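You operate a simulated robot arm through the tools that you are given. There is no shell and no other tool.

Carry out the task below with a simulated robot arm. There is one attempt and no reset: what you move stays moved.

Task
Clear the LEVER OPEN fault, run the cycle and go back to manual.

Only the result counts: the job must be done as asked and must still hold three seconds after the hand-in. Knocking over, shifting, dropping, spilling or breaking anything else fails it.

Robot
A 7-joint arm with a two-finger parallel gripper, fixed in place. Base frame: the origin is on the floor under the middle of its stand, x ahead of it, y to its left, z up. Units: mm, rad, N and s.
It reaches about 1247 mm from its shoulder. Its first joint turns from -2.304 to 2.304 rad. Payload 3.91 kg.
The TCP is the grasp point between the finger pads, 30 mm short of the fingertips. In the tool frame z runs along the fingers and y along their closing line. Largest opening 110 mm; finger width 20, thickness 10; the body of the gripper, 48 by 112 mm, starts 55 mm behind the TCP.
Orientation is that of the tool frame in the base frame, as a unit quaternion [w, x, y, z]. With the fingers straight down and closing along the base's y, the tool's x points along the base's -x, its y along +y and its z along -z.

Tools
- The arm moves only by the tool nudge_tool. Its argument "targets" is one flat list of numbers, 7 for each row, row after row: the shift along the tool's x, y, z in units of 400 mm (1.0 is 400 mm), then the turn, a rotation vector about the tool's x, y, z in units of 180 degrees (1.0 is 180 degrees), then the opening in per cent of the stroke, from 0 (shut) to 100 (fully open). In form: [x, y, z, rx, ry, rz, hand, x, y, z, rx, ry, rz, hand, ...]. A call has 1 to 20 rows; each row is the pose to reach, as a shift and turn from the pose commanded when the call began, along the tool's axes at that moment. A call with a number of a shift or a turn outside -1 to 1 is refused whole. Rows are played at 5 a second. More than 50 mm and 0.15 rad between two rows, or a gripper value outside its range, and nothing of the call is played. A pose out of reach is approached as far as the arm can. The call stops where the force on the tool passes 40 N (or 10 N more than at its start, if that is more) or the arm is blocked; 0.2 s more then pass. The fingers move at their own pace (about 108 mm/s each) and stop on an object; they squeeze with about 44 N. The grip force told is the motor's: it shows also when the fingers shut on nothing. Time passes only in rows, and 0.2 s behind the last, so rows that repeat a pose let the fingers close. The reply holds the time, the measured pose of the TCP, the force on the tool along the base axes, the opening and the grip force, in the units named above and with some noise, with the torque about the TCP (base axes, N m) and any sound that the robot's microphone picked up.
- Cameras (640 x 400 px; columns grow to the right, rows downward): "scene" is fixed at [400.9, 499.5, 1303.8]; the picture's right is [-0.10, -0.99, 0.00], its down [-0.41, 0.04, -0.91] and it looks along [0.91, -0.09, -0.41] (base axes); focal length 214 px, centre (320, 200). "wrist" rides on the gripper at [72, 17, -103] in the tool frame; the picture's right is [-0.23, 0.97, 0.00], its down [-0.76, -0.18, -0.62] and it looks along [-0.61, -0.14, 0.78] (tool axes); focal length 222 px, centre (320, 200). There is no depth. A picture from a camera that has moved, and an enlarged one, comes with that camera's place and axes in the base frame and with its lens.
- capture(camera): a new picture of that camera. The clock stands still meanwhile.
- zoom(camera, box): a new picture of the part [left, top, right, bottom] of that camera's present view, enlarged. The clock stands still meanwhile.
- finish_job(): hands the job in; it is judged then, once.

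Nothing tells you positions but the pictures and the camera data. Unless the task says otherwise, let go and move clear before handing in.

The tools are called after ">>>" as a command line: name --argument value ..., lists and objects as JSON in quotes. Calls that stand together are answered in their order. nudge_tool: Moves the arm, as the interface text tells. Its arguments: {"type":"object","properties":{"targets":{"type":"array"}},"required":["targets"]} The other tools are called the same way: capture (camera) takes a picture; zoom (camera, box) takes an enlarged picture of a part of a camera's view; finish_job () hands the job in.

At the start:

```text
clock: 0.0
ee_pos: [140.8, 520.7, 1342.2]
orientation: [0.0, 0.0, 1.0, 0.0]
wrist_force: [-0.2, -0.1, 0.3]
wrist_torque: [0.0, 0.0, 0.0]
width: 109.8
gripper_force: 0.0
```

scene: 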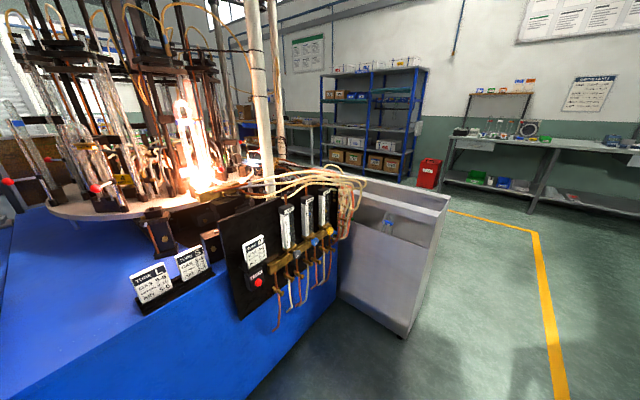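
wrist: 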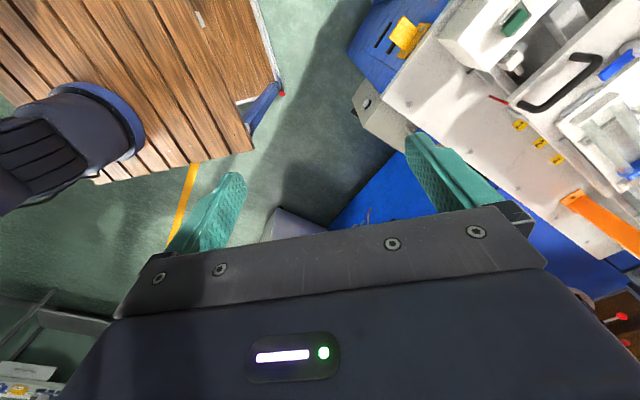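

I see a glass-working machine with cards in the scene view, and a panel with slots, levers and a card on the left side in the wrist view. I'll take closer looks before I move anything.

>>> zoom --camera "scene" --box '[100, 200, 260, 320]'

>>> zoom --camera "scene" --box '[220, 170, 360, 340]'

>>> zoom --camera "wrist" --box '[340, 0, 640, 200]'

>>> zoom --camera "wrist" --box '[480, 0, 640, 100]'

>>> zoom --camera "scene" --box '[0, 0, 320, 220]'

```text
3.33 times, centred on (180, 260) of scene
camera zoom: at [400.9, 499.5, 1303.8], right [-0.1, -0.99, 0.0], down [-0.41, 0.04, -0.91], along [0.91, -0.09, -0.41], focal length 715 px, centre (787, 0)
```

zoom: 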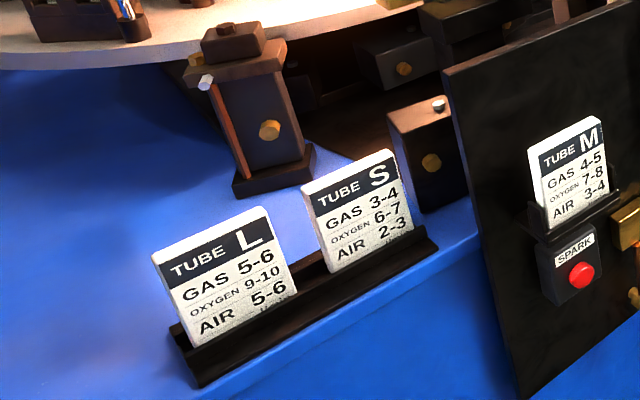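

```text
2.35 times, centred on (290, 255) of scene
camera zoom: at [400.9, 499.5, 1303.8], right [-0.1, -0.99, 0.0], down [-0.41, 0.04, -0.91], along [0.91, -0.09, -0.41], focal length 505 px, centre (391, 71)
```

zoom: 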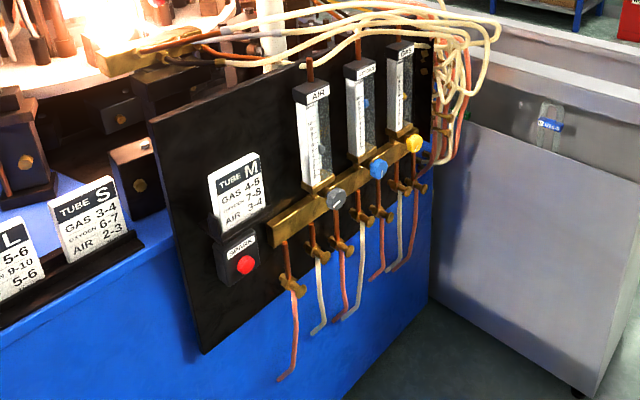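

```text
2.00 times, centred on (490, 100) of wrist
camera zoom: at [67.7, 537.5, 1445.7], right [0.23, 0.97, 0.0], down [0.76, -0.18, 0.62], along [0.61, -0.14, -0.78], focal length 444 px, centre (-20, 400)
```

zoom: 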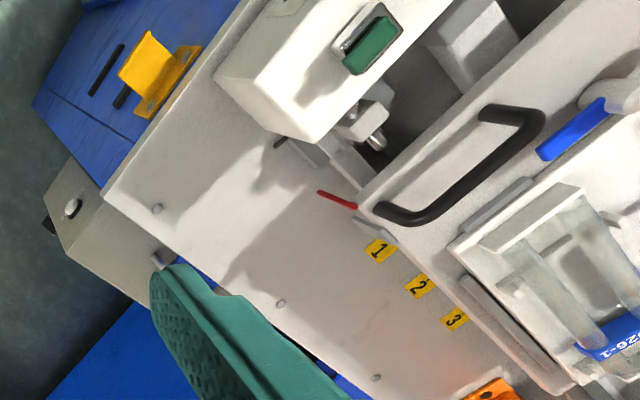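

```text
4.00 times, centred on (560, 50) of wrist
camera zoom: at [67.7, 537.5, 1445.7], right [0.23, 0.97, 0.0], down [0.76, -0.18, 0.62], along [0.61, -0.14, -0.78], focal length 888 px, centre (-640, 800)
```

zoom: 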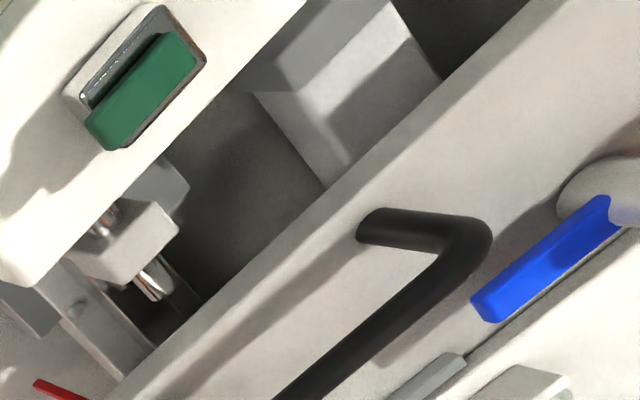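

```text
1.82 times, centred on (160, 110) of scene
camera zoom: at [400.9, 499.5, 1303.8], right [-0.1, -0.99, 0.0], down [-0.41, 0.04, -0.91], along [0.91, -0.09, -0.41], focal length 390 px, centre (611, 364)
```

zoom: 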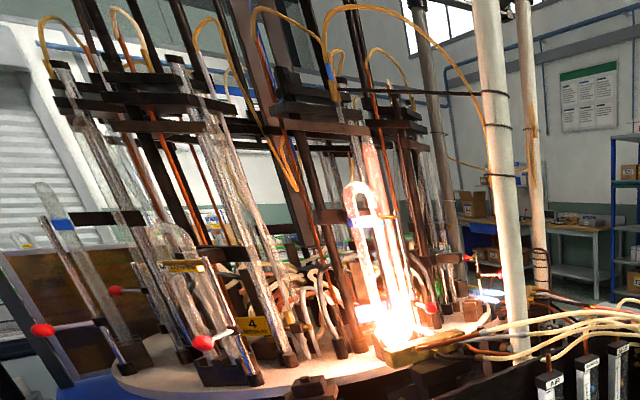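

The machine with levers and numbered labels lies to the robot's left (+y). I'll zoom in on its details before I turn the camera toward it.

>>> zoom --camera "wrist" --box '[480, 80, 640, 180]'

>>> zoom --camera "wrist" --box '[480, 160, 640, 330]'

>>> zoom --camera "wrist" --box '[340, 0, 480, 120]'

```text
4.00 times, centred on (560, 130) of wrist
camera zoom: at [67.7, 537.5, 1445.7], right [0.23, 0.97, 0.0], down [0.76, -0.18, 0.62], along [0.61, -0.14, -0.78], focal length 888 px, centre (-640, 480)
```

zoom: 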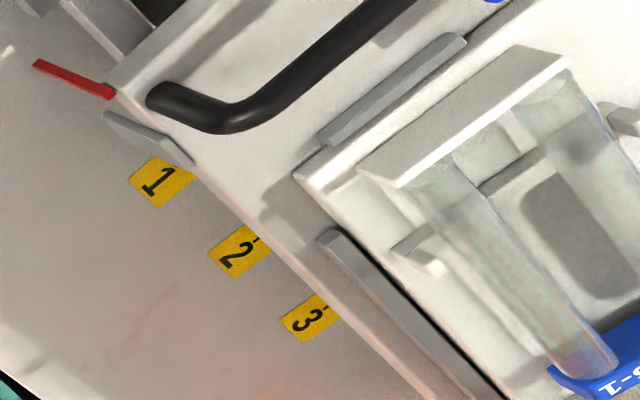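

```text
2.35 times, centred on (560, 245) of wrist
camera zoom: at [67.7, 537.5, 1445.7], right [0.23, 0.97, 0.0], down [0.76, -0.18, 0.62], along [0.61, -0.14, -0.78], focal length 523 px, centre (-245, 94)
```

zoom: 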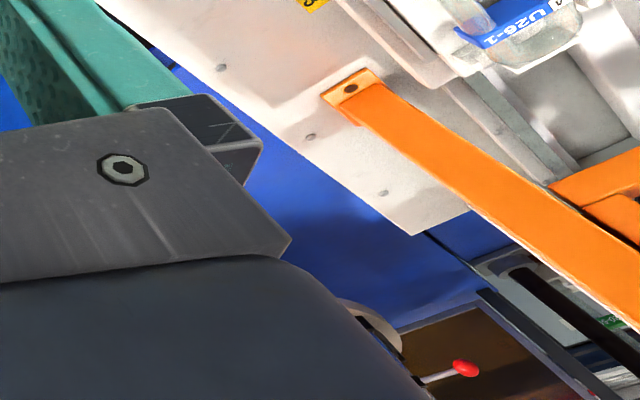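

```text
3.33 times, centred on (410, 60) of wrist
camera zoom: at [67.7, 537.5, 1445.7], right [0.23, 0.97, 0.0], down [0.76, -0.18, 0.62], along [0.61, -0.14, -0.78], focal length 740 px, centre (20, 667)
```

zoom: 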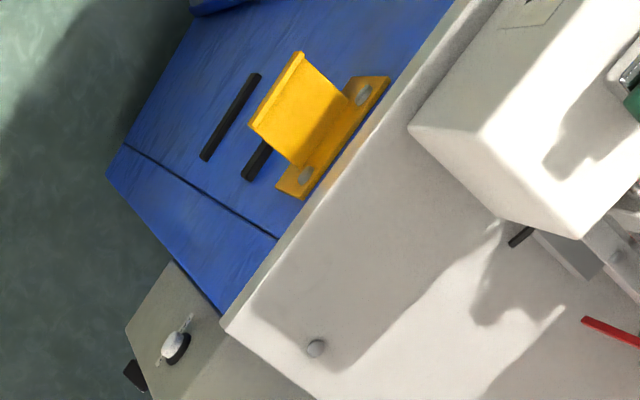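

The white plate with positions 1/2/3, a black handle and a grey box with a knob is to the left of the arm. I'll turn the wrist about the vertical so its camera faces the machine.

>>> nudge_tool --targets '[0, 0, 0, 0, 0, -0.04, 100, 0, 0, 0, 0, 0, -0.08, 100, 0, 0, 0, 0, 0, -0.12, 100, 0, 0, 0, 0, 0, -0.16, 100, 0, 0, 0, 0, 0, -0.2, 100, 0, 0, 0, 0, 0, -0.24, 100, 0, 0, 0, 0, 0, -0.28, 100, 0, 0, 0, 0, 0, -0.32, 100]'

>>> capture --camera "wrist"

```text
clock: 1.8
ee_pos: [139.2, 521.6, 1342.5]
orientation: [0.0, -0.483, 0.876, 0.0]
wrist_force: [-0.1, 0.3, 1.1]
wrist_torque: [0.02, 0.01, 0.01]
width: 109.7
gripper_force: 0.1
```

```text
taken
camera wrist: at [86.8, 468.7, 1445.7], right [-0.7, 0.71, 0.0], down [0.56, 0.55, 0.62], along [0.44, 0.44, -0.78], focal length 222 px, centre (320, 200)
```

wrist: 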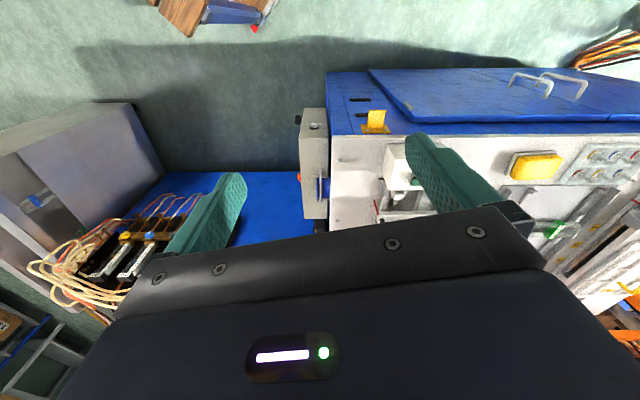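

Now I see the machine side-on: white panel, blue lid, a grey box with a knob, and a yellow button at the right. I'll zoom in to read the details.

>>> zoom --camera "wrist" --box '[280, 80, 440, 240]'

>>> zoom --camera "wrist" --box '[460, 100, 640, 330]'

>>> zoom --camera "wrist" --box '[480, 20, 640, 120]'

```text
2.50 times, centred on (360, 160) of wrist
camera zoom: at [86.8, 468.7, 1445.7], right [-0.7, 0.71, 0.0], down [0.56, 0.55, 0.62], along [0.44, 0.44, -0.78], focal length 555 px, centre (220, 300)
```

zoom: 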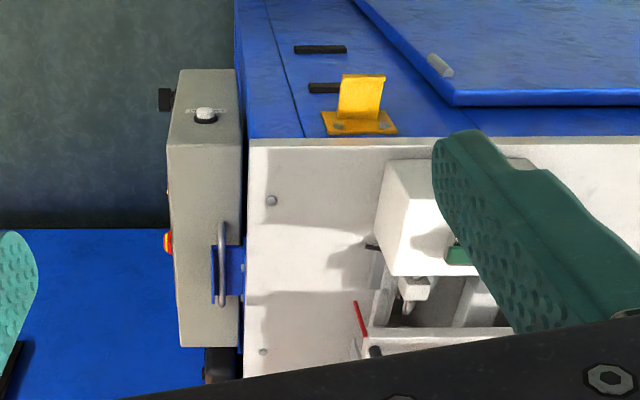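

```text
1.74 times, centred on (550, 215) of wrist
camera zoom: at [86.8, 468.7, 1445.7], right [-0.7, 0.71, 0.0], down [0.56, 0.55, 0.62], along [0.44, 0.44, -0.78], focal length 386 px, centre (-80, 174)
```

zoom: 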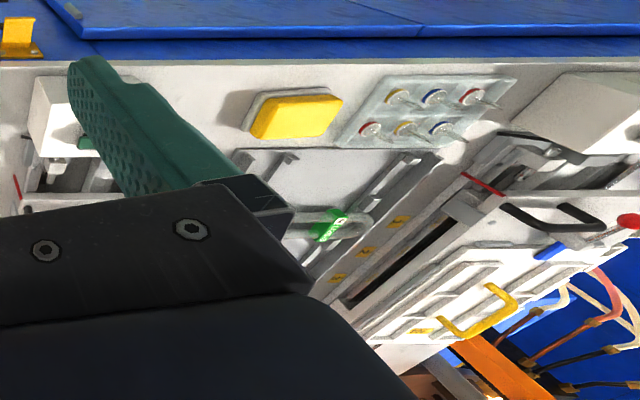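

```text
4.00 times, centred on (560, 70) of wrist
camera zoom: at [86.8, 468.7, 1445.7], right [-0.7, 0.71, 0.0], down [0.56, 0.55, 0.62], along [0.44, 0.44, -0.78], focal length 888 px, centre (-640, 720)
```

zoom: 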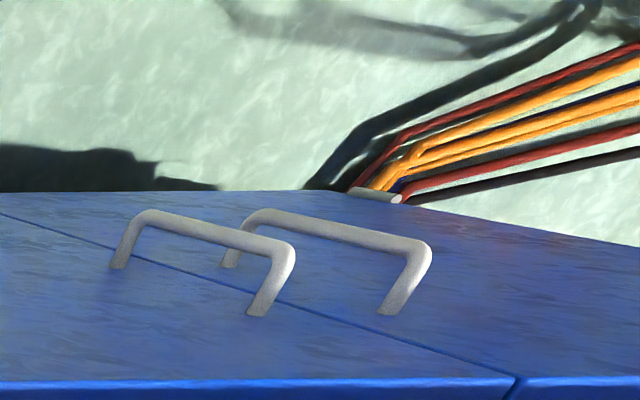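

The white top plate is horizontal at roughly z≈850, the blue cabinet front faces the robot, and a grey box with a red button sits on its right (+x) end. I'll move to the right at the same height and turn the camera back toward the box face.

>>> nudge_tool --targets '[-0.036, -0.076, 0, 0, 0, -0.04, 100, -0.071, -0.152, 0, 0, 0, -0.08, 100, -0.107, -0.228, 0, 0, 0, -0.12, 100, -0.1425, -0.304, 0, 0, 0, -0.16, 100, -0.178, -0.38, 0, 0, 0, -0.2, 100, -0.214, -0.456, 0, 0, 0, -0.24, 100, -0.249, -0.532, 0, 0, 0, -0.28, 100, -0.285, -0.608, 0, 0, 0, -0.32, 100, -0.32, -0.684, 0, 0, 0, -0.36, 100, -0.356, -0.76, 0, 0, 0, -0.4, 100, -0.392, -0.836, 0, 0, 0, -0.44, 100, -0.4275, -0.913, 0, 0, 0, -0.48, 100]'

>>> capture --camera "wrist"

>>> capture --camera "scene"

```text
clock: 4.4
ee_pos: [539.8, 470.0, 1343.2]
orientation: [0.0, 0.952, -0.307, 0.0]
wrist_force: [-0.9, 0.8, 0.0]
wrist_torque: [0.02, -0.07, 0.01]
width: 110.1
gripper_force: 0.0
```

```text
taken
camera wrist: at [588.2, 413.2, 1447.0], right [-0.75, -0.66, 0.0], down [-0.51, 0.59, 0.62], along [-0.41, 0.47, -0.78], focal length 222 px, centre (320, 200)
```

wrist: 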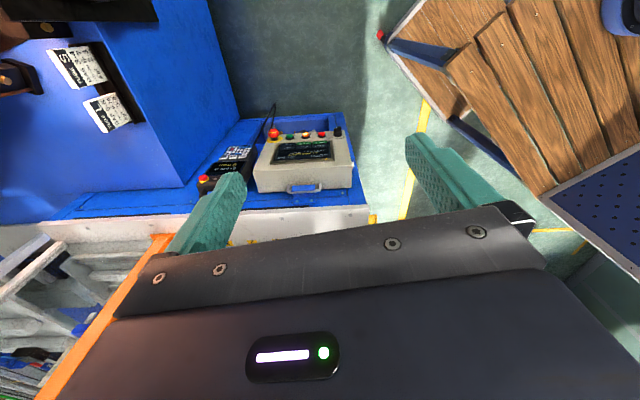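

```text
taken
```

scene: 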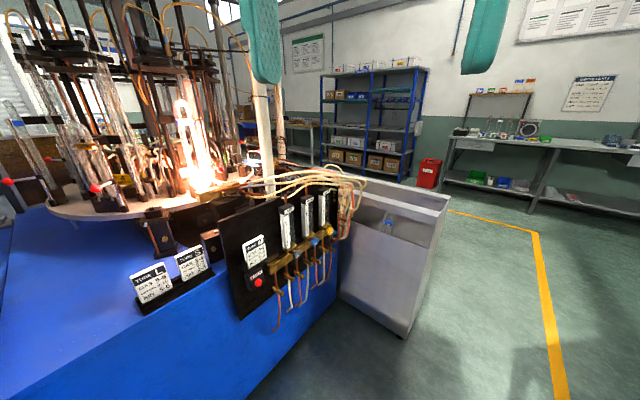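

The control box has a screen and a row of buttons on its face, with a keypad/pendant beside it. Zooming in to read them.

>>> zoom --camera "wrist" --box '[240, 110, 370, 210]'

>>> zoom --camera "wrist" --box '[260, 125, 350, 170]'

>>> zoom --camera "wrist" --box '[190, 130, 260, 200]'

>>> zoom --camera "wrist" --box '[0, 180, 200, 400]'

```text
4.00 times, centred on (305, 160) of wrist
camera zoom: at [588.2, 413.2, 1447.0], right [-0.75, -0.66, 0.0], down [-0.51, 0.59, 0.62], along [-0.41, 0.47, -0.78], focal length 888 px, centre (380, 360)
```

zoom: 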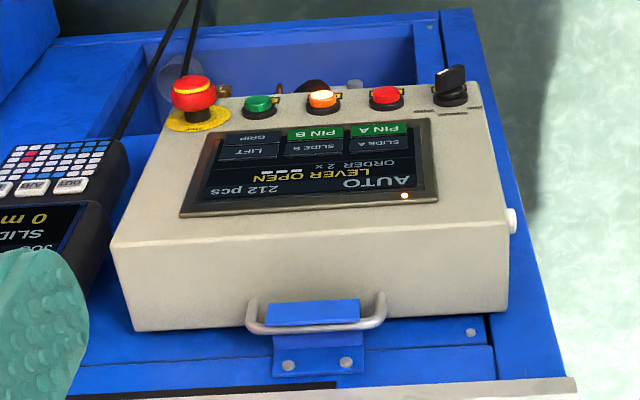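

```text
7.11 times, centred on (305, 148) of wrist
camera zoom: at [588.2, 413.2, 1447.0], right [-0.75, -0.66, 0.0], down [-0.51, 0.59, 0.62], along [-0.41, 0.47, -0.78], focal length 1580 px, centre (427, 573)
```

zoom: 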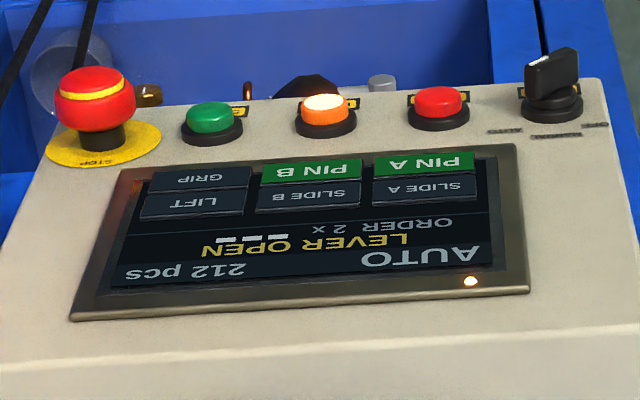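

```text
5.71 times, centred on (225, 165) of wrist
camera zoom: at [588.2, 413.2, 1447.0], right [-0.75, -0.66, 0.0], down [-0.51, 0.59, 0.62], along [-0.41, 0.47, -0.78], focal length 1269 px, centre (863, 400)
```

zoom: 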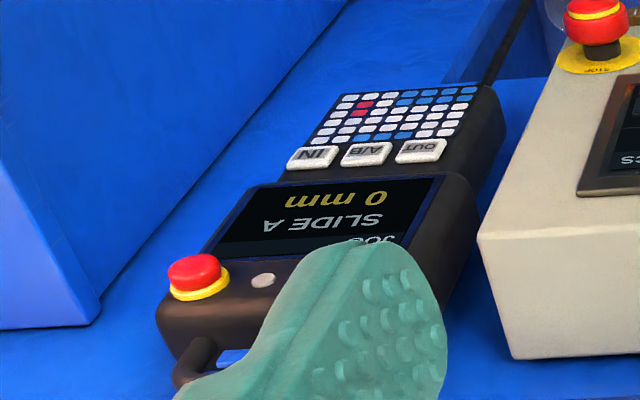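

```text
1.82 times, centred on (100, 290) of wrist
camera zoom: at [588.2, 413.2, 1447.0], right [-0.75, -0.66, 0.0], down [-0.51, 0.59, 0.62], along [-0.41, 0.47, -0.78], focal length 404 px, centre (720, 36)
```

zoom: 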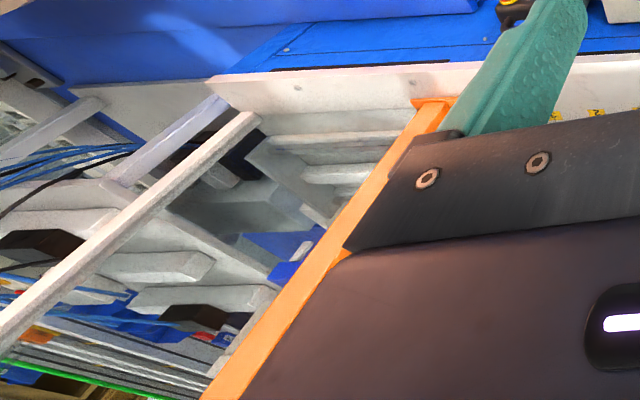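

The screen shows AUTO, "LEVER OPEN", ORDER 2x, 212 pcs, with PIN A and PIN B lit green. The box face (normal about (0.7,−0.7)) holds an E-stop, green, lit orange and red buttons, and a selector. Next I need a good look at the machine top to find the open lever, so I'll move back and tilt the camera up.

>>> nudge_tool --targets '[-0.061, 0.071, 0, 0, 0, 0.015, 100, -0.122, 0.142, 0, 0, 0, 0.03, 100, -0.183, 0.212, 0, 0, 0, 0.045, 100, -0.244, 0.283, 0, 0, 0, 0.06, 100, -0.305, 0.354, 0, 0, 0, 0.075, 100, -0.366, 0.425, 0, 0, 0, 0.09, 100, -0.427, 0.496, 0, 0, 0, 0.105, 100, -0.487, 0.566, 0, 0, 0, 0.117, 100]'

>>> nudge_tool --targets '[0, 0, 0, 0, -0.04, 0, 100, 0, 0, 0, 0, -0.08, 0, 100, 0, 0, 0, 0, -0.12, 0, 100, 0, 0, 0, 0, -0.16, 0, 100]'

>>> capture --camera "wrist"

```text
clock: 6.2
ee_pos: [248.6, 400.6, 1341.3]
orientation: [0.001, 0.878, -0.479, -0.001]
wrist_force: [0.6, 0.2, -0.2]
wrist_torque: [-0.01, 0.06, 0.0]
width: 109.9
gripper_force: 0.1
```

```text
clock: 7.2
ee_pos: [248.8, 401.2, 1342.4]
orientation: [-0.119, 0.851, -0.462, -0.219]
wrist_force: [-0.4, 0.5, -0.3]
wrist_torque: [-0.07, 0.03, 0.0]
width: 109.9
gripper_force: 0.1
```

```text
taken
camera wrist: at [296.5, 296.2, 1397.6], right [-0.93, -0.36, 0.11], down [-0.05, 0.4, 0.91], along [-0.38, 0.84, -0.39], focal length 222 px, centre (320, 200)
```

wrist: 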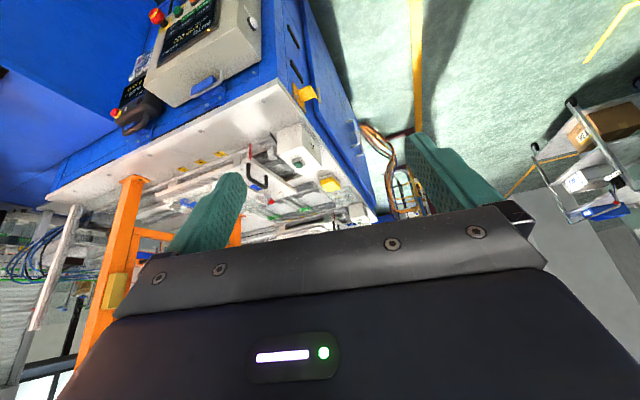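

The machine is now visible (upside down in the picture). Zooming in on the top plate.

>>> zoom --camera "wrist" --box '[160, 110, 400, 250]'

>>> zoom --camera "wrist" --box '[220, 120, 340, 220]'

>>> zoom --camera "wrist" --box '[100, 0, 280, 120]'

```text
2.67 times, centred on (280, 180) of wrist
camera zoom: at [296.5, 296.2, 1397.6], right [-0.93, -0.36, 0.11], down [-0.05, 0.4, 0.91], along [-0.38, 0.84, -0.39], focal length 592 px, centre (427, 253)
```

zoom: 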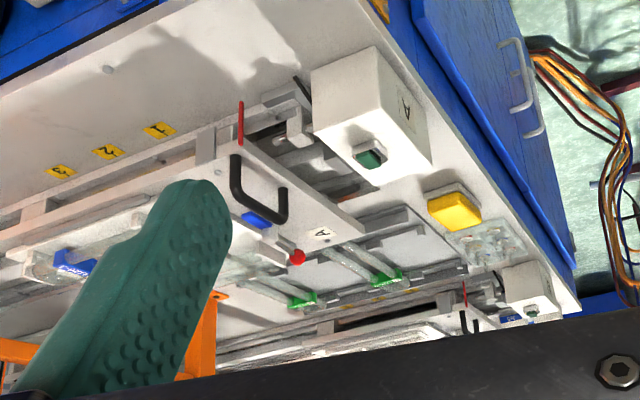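

```text
4.00 times, centred on (280, 170) of wrist
camera zoom: at [296.5, 296.2, 1397.6], right [-0.93, -0.36, 0.11], down [-0.05, 0.4, 0.91], along [-0.38, 0.84, -0.39], focal length 888 px, centre (480, 320)
```

zoom: 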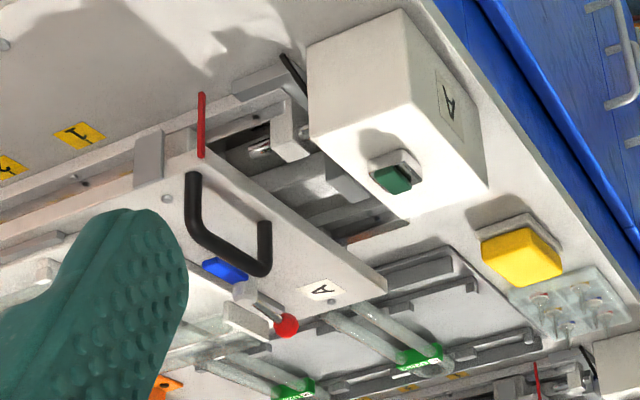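

```text
3.33 times, centred on (190, 60) of wrist
camera zoom: at [296.5, 296.2, 1397.6], right [-0.93, -0.36, 0.11], down [-0.05, 0.4, 0.91], along [-0.38, 0.84, -0.39], focal length 740 px, centre (753, 667)
```

zoom: 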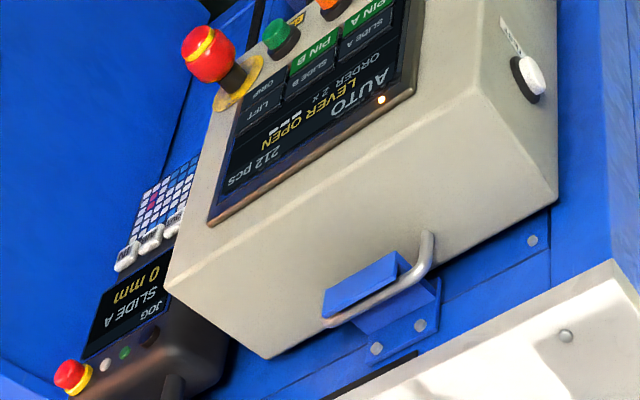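

Slide A and slide B each have a black handle and a red-balled lever, and there is an orange frame further back. I'll tilt the camera up a little more to check for anything overhead before I move in.

>>> nudge_tool --targets '[0, 0, 0, 0, -0.04, 0, 100, 0, 0, 0, 0, -0.08, 0, 100, 0, 0, 0, 0, -0.12, 0, 100, 0, 0, 0, 0, -0.16, 0, 100]'

>>> capture --camera "wrist"

```text
clock: 8.2
ee_pos: [248.8, 400.9, 1342.5]
orientation: [-0.232, 0.769, -0.42, -0.423]
wrist_force: [0.5, -0.2, 0.0]
wrist_torque: [-0.03, -0.02, -0.02]
width: 110.1
gripper_force: 0.0
```

```text
taken
camera wrist: at [303.9, 285.2, 1336.5], right [-0.88, -0.43, 0.19], down [0.21, 0.0, 0.98], along [-0.42, 0.9, 0.09], focal length 222 px, centre (320, 200)
```

wrist: 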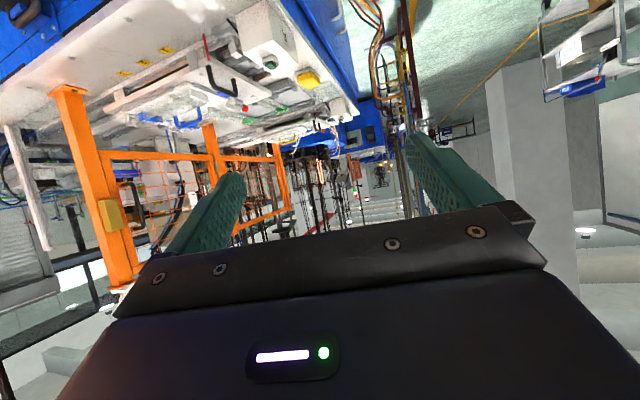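

The orange frame is a guard fence behind the slides, so the space above the slides on this side looks clear. Zooming in on the slides.

>>> zoom --camera "wrist" --box '[100, 20, 350, 170]'

>>> zoom --camera "wrist" --box '[180, 50, 340, 150]'

>>> zoom --camera "wrist" --box '[0, 60, 200, 320]'

```text
2.56 times, centred on (225, 95) of wrist
camera zoom: at [303.9, 285.2, 1336.5], right [-0.88, -0.43, 0.19], down [0.21, 0.0, 0.98], along [-0.42, 0.9, 0.09], focal length 569 px, centre (563, 469)
```

zoom: 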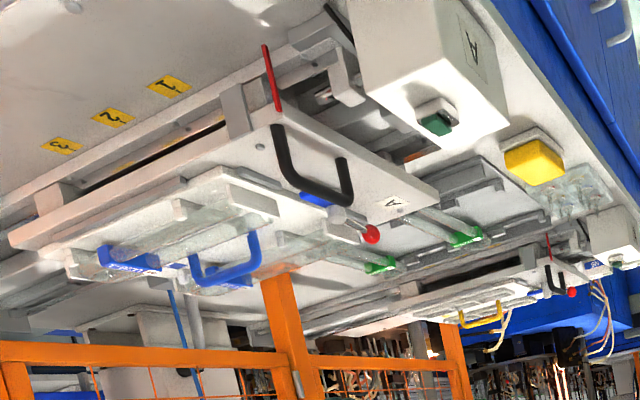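

```text
4.00 times, centred on (260, 100) of wrist
camera zoom: at [303.9, 285.2, 1336.5], right [-0.88, -0.43, 0.19], down [0.21, 0.0, 0.98], along [-0.42, 0.9, 0.09], focal length 888 px, centre (560, 600)
```

zoom: 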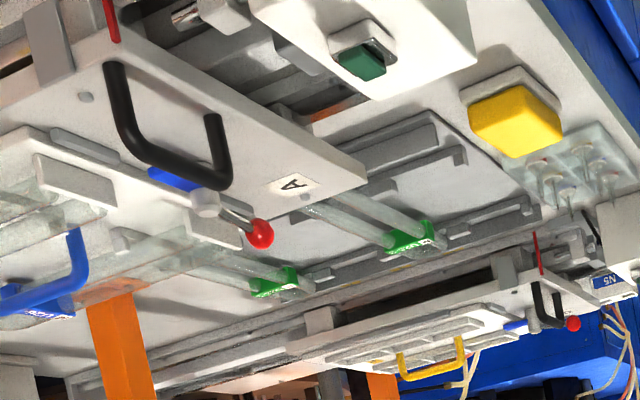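

```text
1.54 times, centred on (100, 190) of wrist
camera zoom: at [303.9, 285.2, 1336.5], right [-0.88, -0.43, 0.19], down [0.21, 0.0, 0.98], along [-0.42, 0.9, 0.09], focal length 342 px, centre (658, 215)
```

zoom: 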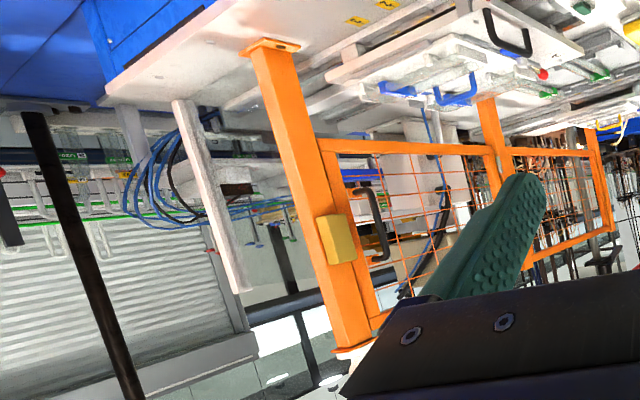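

I'll move closer over slide A and tilt the camera back down to inspect its clamp lever and compare it with slide B's.

>>> nudge_tool --targets '[-0.081, -0.019, 0.065, 0, 0.02, 0, 100, -0.163, -0.0385, 0.131, 0, 0.04, 0, 100, -0.244, -0.058, 0.196, 0, 0.06, 0, 100, -0.3255, -0.077, 0.2615, 0, 0.08, 0, 100, -0.407, -0.096, 0.327, 0, 0.1, 0, 100, -0.488, -0.1155, 0.392, 0, 0.12, 0, 100, -0.57, -0.135, 0.458, 0, 0.14, 0, 100, -0.651, -0.154, 0.523, 0, 0.16, 0, 100]'

>>> capture --camera "wrist"

```text
clock: 10.0
ee_pos: [129.8, 699.6, 1451.9]
orientation: [-0.119, 0.851, -0.463, -0.218]
wrist_force: [0.6, -1.0, 0.7]
wrist_torque: [0.03, 0.0, 0.02]
width: 109.9
gripper_force: 0.0
```

```text
taken
camera wrist: at [176.5, 594.7, 1507.1], right [-0.93, -0.36, 0.11], down [-0.05, 0.4, 0.91], along [-0.37, 0.84, -0.39], focal length 222 px, centre (320, 200)
```

wrist: 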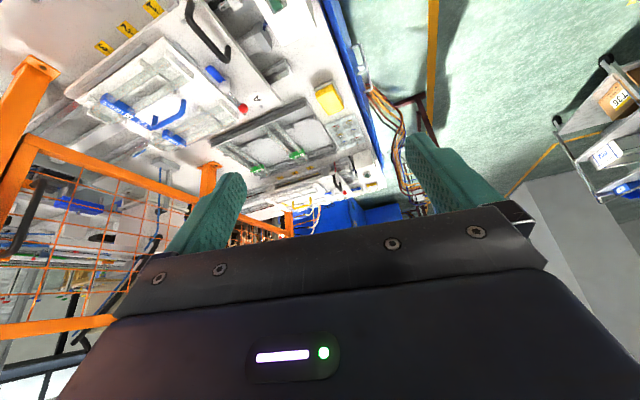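

>>> zoom --camera "wrist" --box '[60, 0, 300, 150]'

>>> zoom --camera "wrist" --box '[180, 40, 300, 140]'

>>> zoom --camera "wrist" --box '[230, 140, 400, 240]'

```text
2.67 times, centred on (180, 75) of wrist
camera zoom: at [176.5, 594.7, 1507.1], right [-0.93, -0.36, 0.11], down [-0.05, 0.4, 0.91], along [-0.37, 0.84, -0.39], focal length 592 px, centre (693, 533)
```

zoom: 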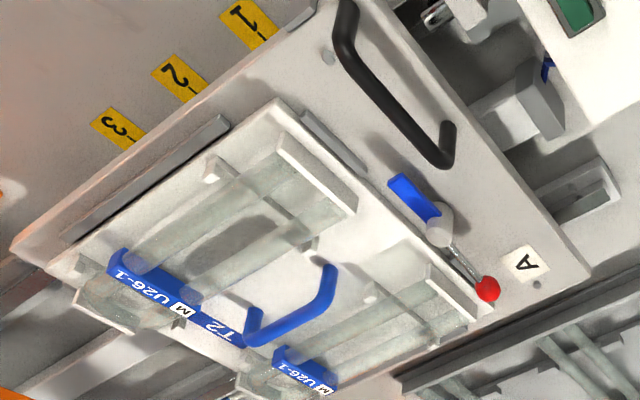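

```text
4.00 times, centred on (240, 90) of wrist
camera zoom: at [176.5, 594.7, 1507.1], right [-0.93, -0.36, 0.11], down [-0.05, 0.4, 0.91], along [-0.37, 0.84, -0.39], focal length 888 px, centre (640, 640)
```

zoom: 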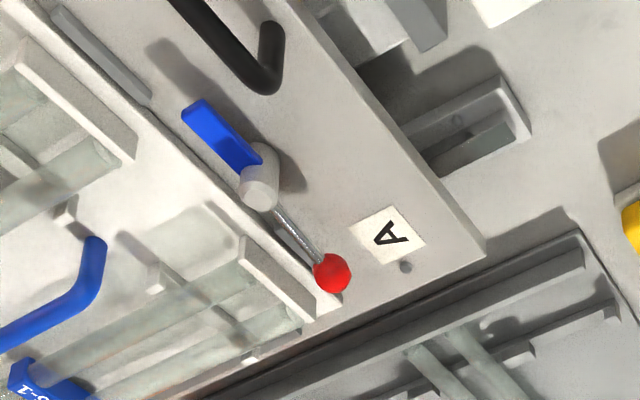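

```text
3.76 times, centred on (315, 190) of wrist
camera zoom: at [176.5, 594.7, 1507.1], right [-0.93, -0.36, 0.11], down [-0.05, 0.4, 0.91], along [-0.37, 0.84, -0.39], focal length 836 px, centre (339, 238)
```

zoom: 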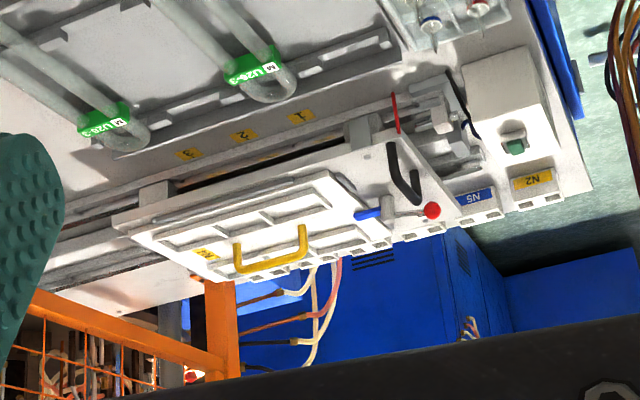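

Slide A's lever lies parallel to its pallet edge with the blue tongue off the pallet, so it is open. Slide B's tongue points over its pallet, so that one is closed. I place lever A's ball at about (157,1025,1071) and its hub near (203,974). I'll move closer to see how much clearance there is around it.

>>> nudge_tool --targets '[0, -0.049, 0.092, 0, 0, 0, 100, 0, -0.0975, 0.184, 0, 0, 0, 100, -0.001, -0.146, 0.2755, 0, 0, 0, 100, -0.0015, -0.195, 0.3675, 0, 0, 0, 100, -0.002, -0.244, 0.459, 0, 0, 0, 100, -0.002, -0.2925, 0.551, 0, 0, 0, 100, -0.003, -0.341, 0.643, 0, 0, 0, 100, -0.003, -0.39, 0.735, 0, 0, 0, 100]'

>>> capture --camera "wrist"

```text
clock: 11.8
ee_pos: [180.7, 903.6, 1194.4]
orientation: [-0.12, 0.851, -0.462, -0.219]
wrist_force: [-0.4, -0.6, 1.0]
wrist_torque: [-0.02, -0.02, -0.02]
width: 110.2
gripper_force: 0.0
```

```text
taken
camera wrist: at [229.1, 799.4, 1248.8], right [-0.93, -0.36, 0.11], down [-0.05, 0.4, 0.91], along [-0.38, 0.84, -0.39], focal length 222 px, centre (320, 200)
```

wrist: 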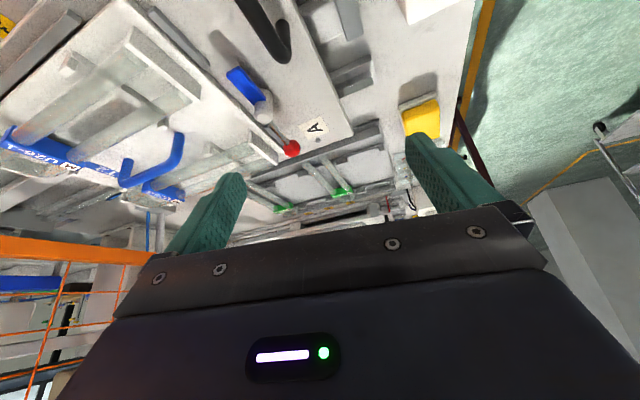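

>>> zoom --camera "wrist" --box '[200, 50, 360, 170]'

>>> zoom --camera "wrist" --box '[240, 100, 310, 170]'

>>> zoom --camera "wrist" --box '[330, 180, 430, 230]'

```text
3.33 times, centred on (280, 110) of wrist
camera zoom: at [229.1, 799.4, 1248.8], right [-0.93, -0.36, 0.11], down [-0.05, 0.4, 0.91], along [-0.38, 0.84, -0.39], focal length 740 px, centre (453, 500)
```

zoom: 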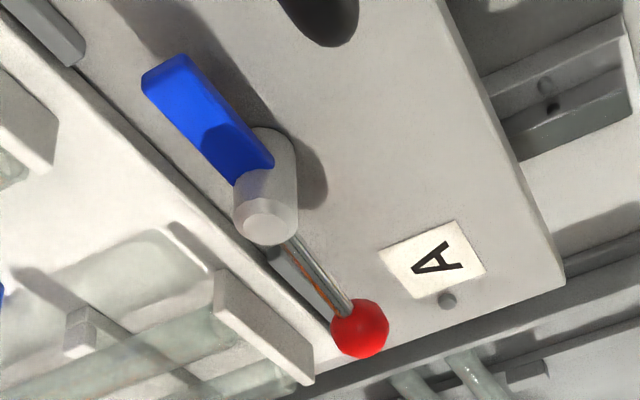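

```text
5.71 times, centred on (275, 135) of wrist
camera zoom: at [229.1, 799.4, 1248.8], right [-0.93, -0.36, 0.11], down [-0.05, 0.4, 0.91], along [-0.38, 0.84, -0.39], focal length 1269 px, centre (577, 571)
```

zoom: 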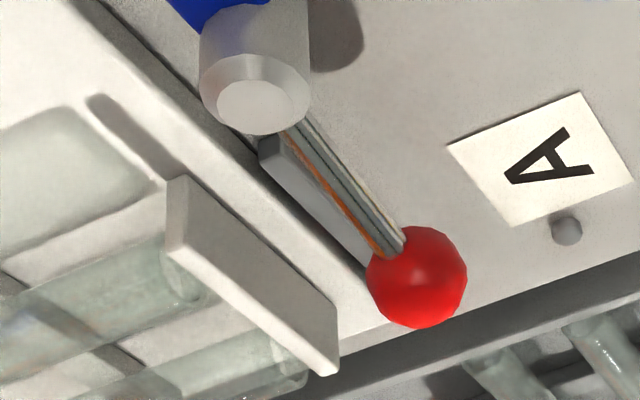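

```text
6.40 times, centred on (380, 205) of wrist
camera zoom: at [229.1, 799.4, 1248.8], right [-0.93, -0.36, 0.11], down [-0.05, 0.4, 0.91], along [-0.38, 0.84, -0.39], focal length 1422 px, centre (-64, 168)
```

zoom: 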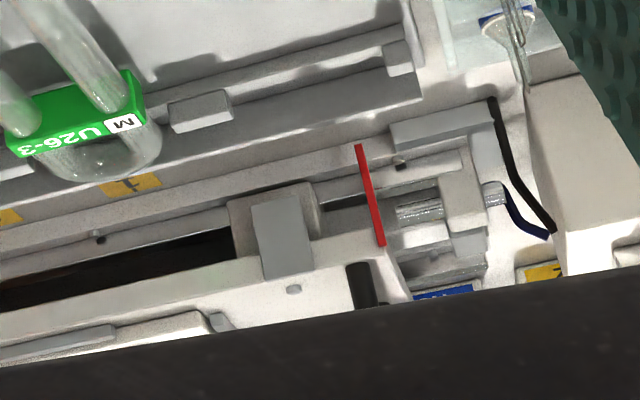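

Close up, the lever has a hub post at about (201,972) with its top at z≈1079, and the ball at (157.5,1025,1073). There is roughly 35 mm of free space on its pallet side. I'll bring the gripper vertical above the ball.

>>> nudge_tool --targets '[-0.059, -0.029, 0.04, 0, 0.04, 0, 80, -0.119, -0.058, 0.08, 0, 0.08, 0, 60, -0.178, -0.087, 0.12, 0, 0.12, 0, 45, -0.2375, -0.116, 0.16, 0, 0.16, 0, 45]'

>>> capture --camera "wrist"

```text
clock: 12.8
ee_pos: [174.3, 913.4, 1164.4]
orientation: [-0.003, 0.878, -0.478, -0.006]
wrist_force: [1.3, -0.5, -2.4]
wrist_torque: [-0.06, -0.01, 0.01]
width: 49.4
gripper_force: 0.0
out of reach, approached as far as the arm can: row 2, 3, 4
```

```text
taken
camera wrist: at [201.3, 842.0, 1267.4], right [-0.94, -0.34, 0.0], down [-0.26, 0.73, 0.63], along [-0.22, 0.59, -0.77], focal length 222 px, centre (320, 200)
```

wrist: 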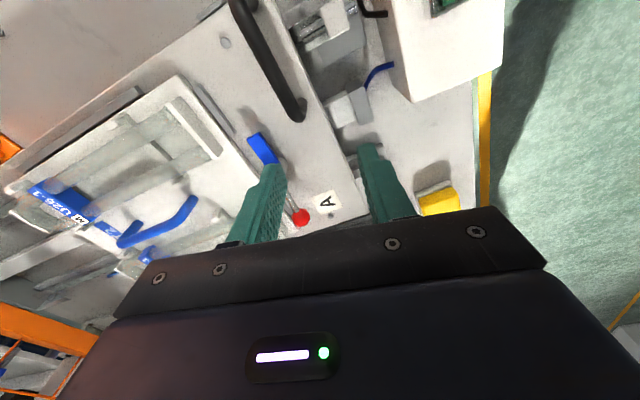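

The vertical pose over the ball is out of reach, so I'll have to work with the fingers tilted outward. I'll back off a little with a tilt, which also shows where the commanded reference now lies.

>>> nudge_tool --targets '[0.025, 0.016, -0.015, 0, -0.032, 0, 30, 0.05, 0.032, -0.03, 0, -0.064, 0, 15, 0.076, 0.049, -0.045, 0, -0.096, 0, 0, 0.101, 0.065, -0.06, 0, -0.128, 0, 0, 0.126, 0.081, -0.075, 0, -0.16, 0, 0]'

>>> capture --camera "wrist"

```text
clock: 14.0
ee_pos: [176.1, 852.0, 1195.7]
orientation: [-0.119, 0.851, -0.463, -0.219]
wrist_force: [-0.2, -0.2, -0.5]
wrist_torque: [-0.02, -0.06, 0.04]
width: 0.0
gripper_force: 37.3
```

```text
taken
camera wrist: at [222.5, 747.3, 1251.0], right [-0.93, -0.36, 0.11], down [-0.05, 0.4, 0.91], along [-0.38, 0.84, -0.39], focal length 222 px, centre (320, 200)
```

wrist: 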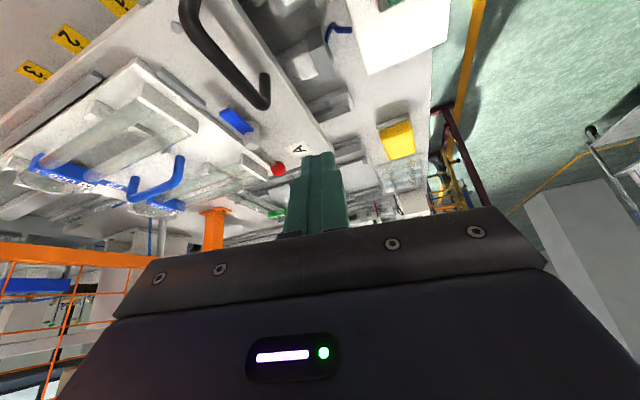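

The reference is the pose actually reached. Fingers are shut now, so I'll move to a hover above the gap between the lever rod and the pallet, still tilted about 29°.

>>> nudge_tool --targets '[-0.0485, -0.062, 0.059, 0, 0, 0, 0, -0.097, -0.1245, 0.1185, 0, 0, 0, 0, -0.1455, -0.187, 0.178, 0, 0, 0, 0, -0.194, -0.249, 0.237, 0, 0, 0, 0]'

>>> capture --camera "wrist"

```text
clock: 15.0
ee_pos: [199.1, 999.8, 1151.9]
orientation: [-0.119, 0.851, -0.463, -0.218]
wrist_force: [2.3, -2.4, 3.0]
wrist_torque: [0.01, 0.13, 0.08]
width: 0.0
gripper_force: 37.6
```

```text
taken
camera wrist: at [246.9, 894.8, 1207.6], right [-0.93, -0.36, 0.11], down [-0.05, 0.4, 0.91], along [-0.37, 0.84, -0.39], focal length 222 px, centre (320, 200)
```

wrist: 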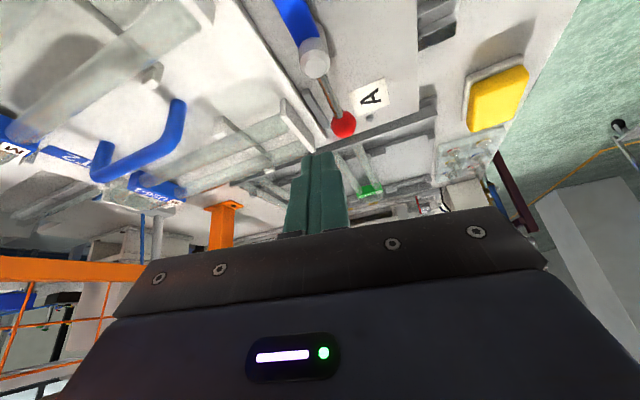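

>>> zoom --camera "wrist" --box '[240, 40, 400, 180]'

```text
2.86 times, centred on (320, 110) of wrist
camera zoom: at [246.9, 894.8, 1207.6], right [-0.93, -0.36, 0.11], down [-0.05, 0.4, 0.91], along [-0.37, 0.84, -0.39], focal length 635 px, centre (320, 457)
```

zoom: 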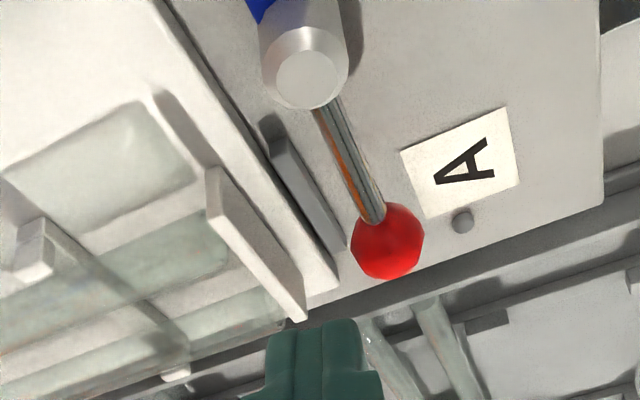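

The measurements agree: hub at about (203,975), ball at (158,1025.5,1073), pallet edge about 28 mm beside the rod. I'll descend part-way into the gap and check.

>>> nudge_tool --targets '[0.021, -0.001, 0.047, 0, 0, 0, 0, 0.043, -0.003, 0.094, 0, 0, 0, 0]'

>>> zoom --camera "wrist" --box '[240, 40, 400, 200]'

```text
clock: 15.6
ee_pos: [196.9, 1004.6, 1110.6]
orientation: [-0.118, 0.851, -0.463, -0.218]
wrist_force: [0.1, -0.6, 0.1]
wrist_torque: [-0.02, 0.01, 0.02]
width: 0.0
gripper_force: 37.4
```

```text
2.50 times, centred on (320, 120) of wrist
camera zoom: at [244.4, 900.1, 1165.2], right [-0.93, -0.36, 0.11], down [-0.05, 0.4, 0.91], along [-0.37, 0.84, -0.39], focal length 555 px, centre (320, 400)
```

zoom: 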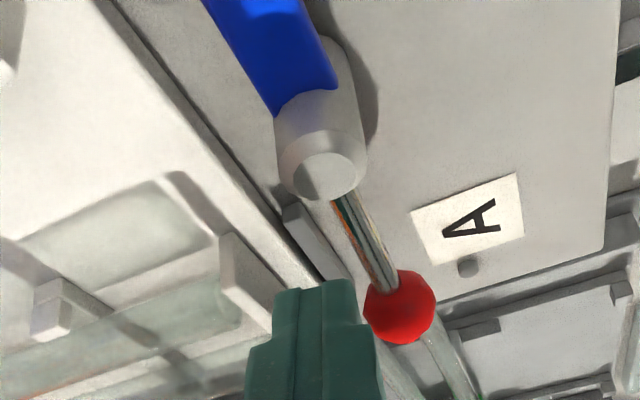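

Clearance looks fine. I'll lower the last 20 mm beside the rod.

>>> nudge_tool --targets '[0.012, 0, 0.022, 0, 0, 0, 0, 0.024, 0, 0.044, 0, 0, 0, 0]'

>>> zoom --camera "wrist" --box '[240, 40, 400, 200]'

```text
clock: 16.2
ee_pos: [197.5, 1004.4, 1089.6]
orientation: [-0.119, 0.851, -0.463, -0.219]
wrist_force: [0.0, 0.0, -0.1]
wrist_torque: [0.01, -0.01, 0.0]
width: 0.2
gripper_force: 37.8
```

```text
2.50 times, centred on (320, 120) of wrist
camera zoom: at [244.7, 899.9, 1145.4], right [-0.93, -0.36, 0.11], down [-0.05, 0.4, 0.91], along [-0.37, 0.84, -0.39], focal length 555 px, centre (320, 400)
```

zoom: 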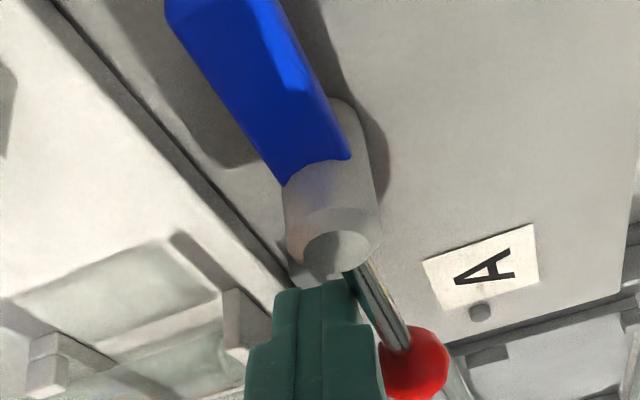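

The shut fingertips sit beside the rod on the pallet side with zero force. Now I'll sweep the lever counter-clockwise about its hub, in stages.

>>> nudge_tool --targets '[-0.0034, 0.0161, 0.0019, 0, 0, 0, 0, -0.0068, 0.0322, 0.0038, 0, 0, 0, 0, -0.0055, 0.046, 0.003, 0, 0, 0, 0, -0.0038, 0.0594, 0.0021, 0, 0, 0, 0, 0.0005, 0.073, -0.0005, 0, 0, 0, 0, 0.0056, 0.0861, -0.0031, 0, 0, 0, 0]'

>>> capture --camera "wrist"

```text
clock: 17.6
ee_pos: [168.4, 984.4, 1090.5]
orientation: [-0.119, 0.851, -0.463, -0.218]
wrist_force: [-1.5, 1.2, 0.4]
wrist_torque: [-0.01, 0.0, -0.03]
width: 0.0
gripper_force: 37.7
```

```text
taken
camera wrist: at [216.7, 879.6, 1145.7], right [-0.93, -0.36, 0.11], down [-0.05, 0.4, 0.91], along [-0.38, 0.84, -0.39], focal length 222 px, centre (320, 200)
```

wrist: 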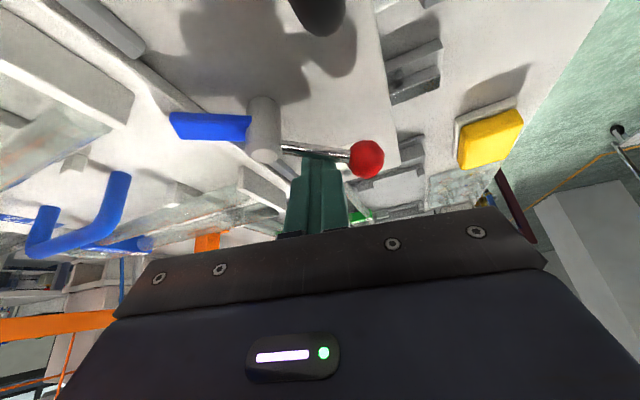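

The lever is turning freely with little force. I'll carry on to roughly 85°.

>>> nudge_tool --targets '[0.0074, 0.0118, -0.0041, 0, 0, 0, 0, 0.0148, 0.0235, -0.0082, 0, 0, 0, 0, 0.0254, 0.0327, -0.014, 0, 0, 0, 0, 0.036, 0.0418, -0.0198, 0, 0, 0, 0, 0.044, 0.046, -0.0242, 0, 0, 0, 0, 0.0517, 0.0503, -0.0286, 0, 0, 0, 0]'

>>> capture --camera "wrist"

```text
clock: 18.9
ee_pos: [170.6, 958.3, 1092.3]
orientation: [-0.123, 0.85, -0.464, -0.218]
wrist_force: [4.5, 9.5, -2.4]
wrist_torque: [0.18, -0.06, -0.04]
width: 0.0
gripper_force: 38.1
stopped in row 6: the force on the tool passed its limit at 49 N (the readings are from after the stop); the commanded pose is now the measured one
```

```text
taken
camera wrist: at [216.4, 853.1, 1147.1], right [-0.93, -0.36, 0.1], down [-0.05, 0.4, 0.92], along [-0.37, 0.84, -0.39], focal length 222 px, centre (320, 200)
```

wrist: 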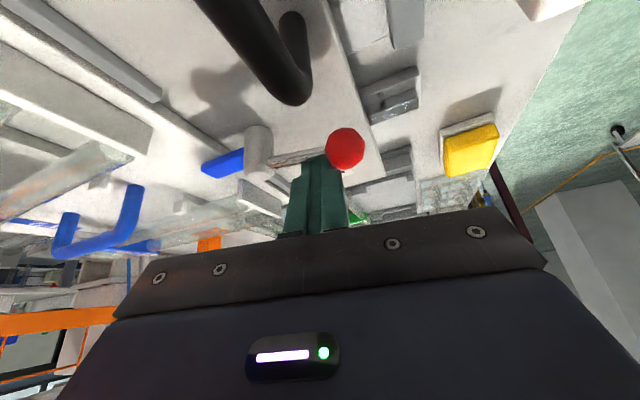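

The push met firm resistance, so the lever may be at its stop. I'll zoom in to judge the angle.

>>> zoom --camera "wrist" --box '[180, 80, 400, 220]'

```text
2.86 times, centred on (290, 150) of wrist
camera zoom: at [216.4, 853.1, 1147.1], right [-0.93, -0.36, 0.1], down [-0.05, 0.4, 0.92], along [-0.37, 0.84, -0.39], focal length 635 px, centre (406, 343)
```

zoom: 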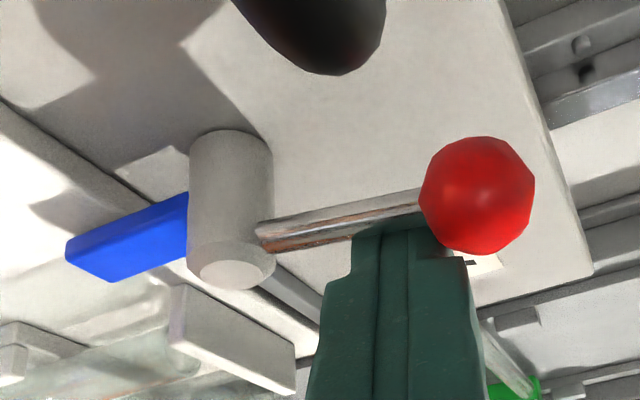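

I'll lift the fingers clear and back off to see the lever from above and compare it with slide B's.

>>> nudge_tool --targets '[-0.009, -0.007, 0.005, 0, 0, 0, 0, -0.045, -0.007, -0.06, 0, 0, 0, 0, -0.0816, -0.007, -0.126, 0, 0, 0, 0, -0.13, -0.007, -0.214, 0, 0, 0, 0]'

>>> nudge_tool --targets '[0.05, 0.04, -0.09, 0, 0, 0, 0, 0.1, 0.08, -0.18, 0, 0, 0, 0, 0.15, 0.12, -0.27, 0, 0, 0, 0, 0.2, 0.16, -0.36, 0, 0, 0, 0]'

>>> capture --camera "wrist"

```text
clock: 19.9
ee_pos: [168.6, 962.9, 1192.0]
orientation: [-0.122, 0.85, -0.464, -0.218]
wrist_force: [0.2, -0.2, -0.6]
wrist_torque: [0.02, 0.02, -0.01]
width: 0.0
gripper_force: 38.3
```

```text
clock: 20.9
ee_pos: [189.9, 810.7, 1278.3]
orientation: [-0.122, 0.849, -0.464, -0.219]
wrist_force: [-0.7, 0.4, -1.6]
wrist_torque: [-0.04, -0.01, 0.0]
width: 0.2
gripper_force: 37.4
```

```text
taken
camera wrist: at [236.7, 705.6, 1333.5], right [-0.93, -0.36, 0.11], down [-0.05, 0.4, 0.92], along [-0.37, 0.84, -0.39], focal length 222 px, centre (320, 200)
```

wrist: 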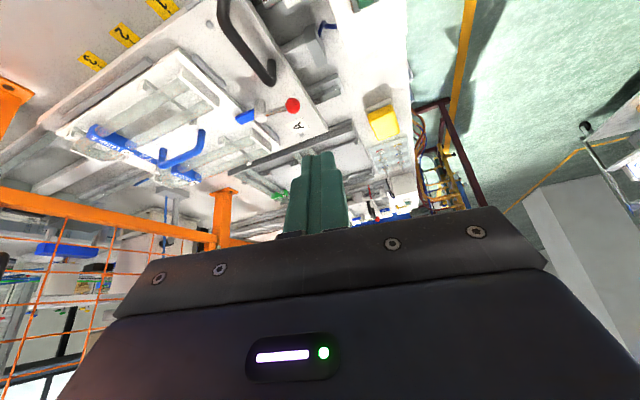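

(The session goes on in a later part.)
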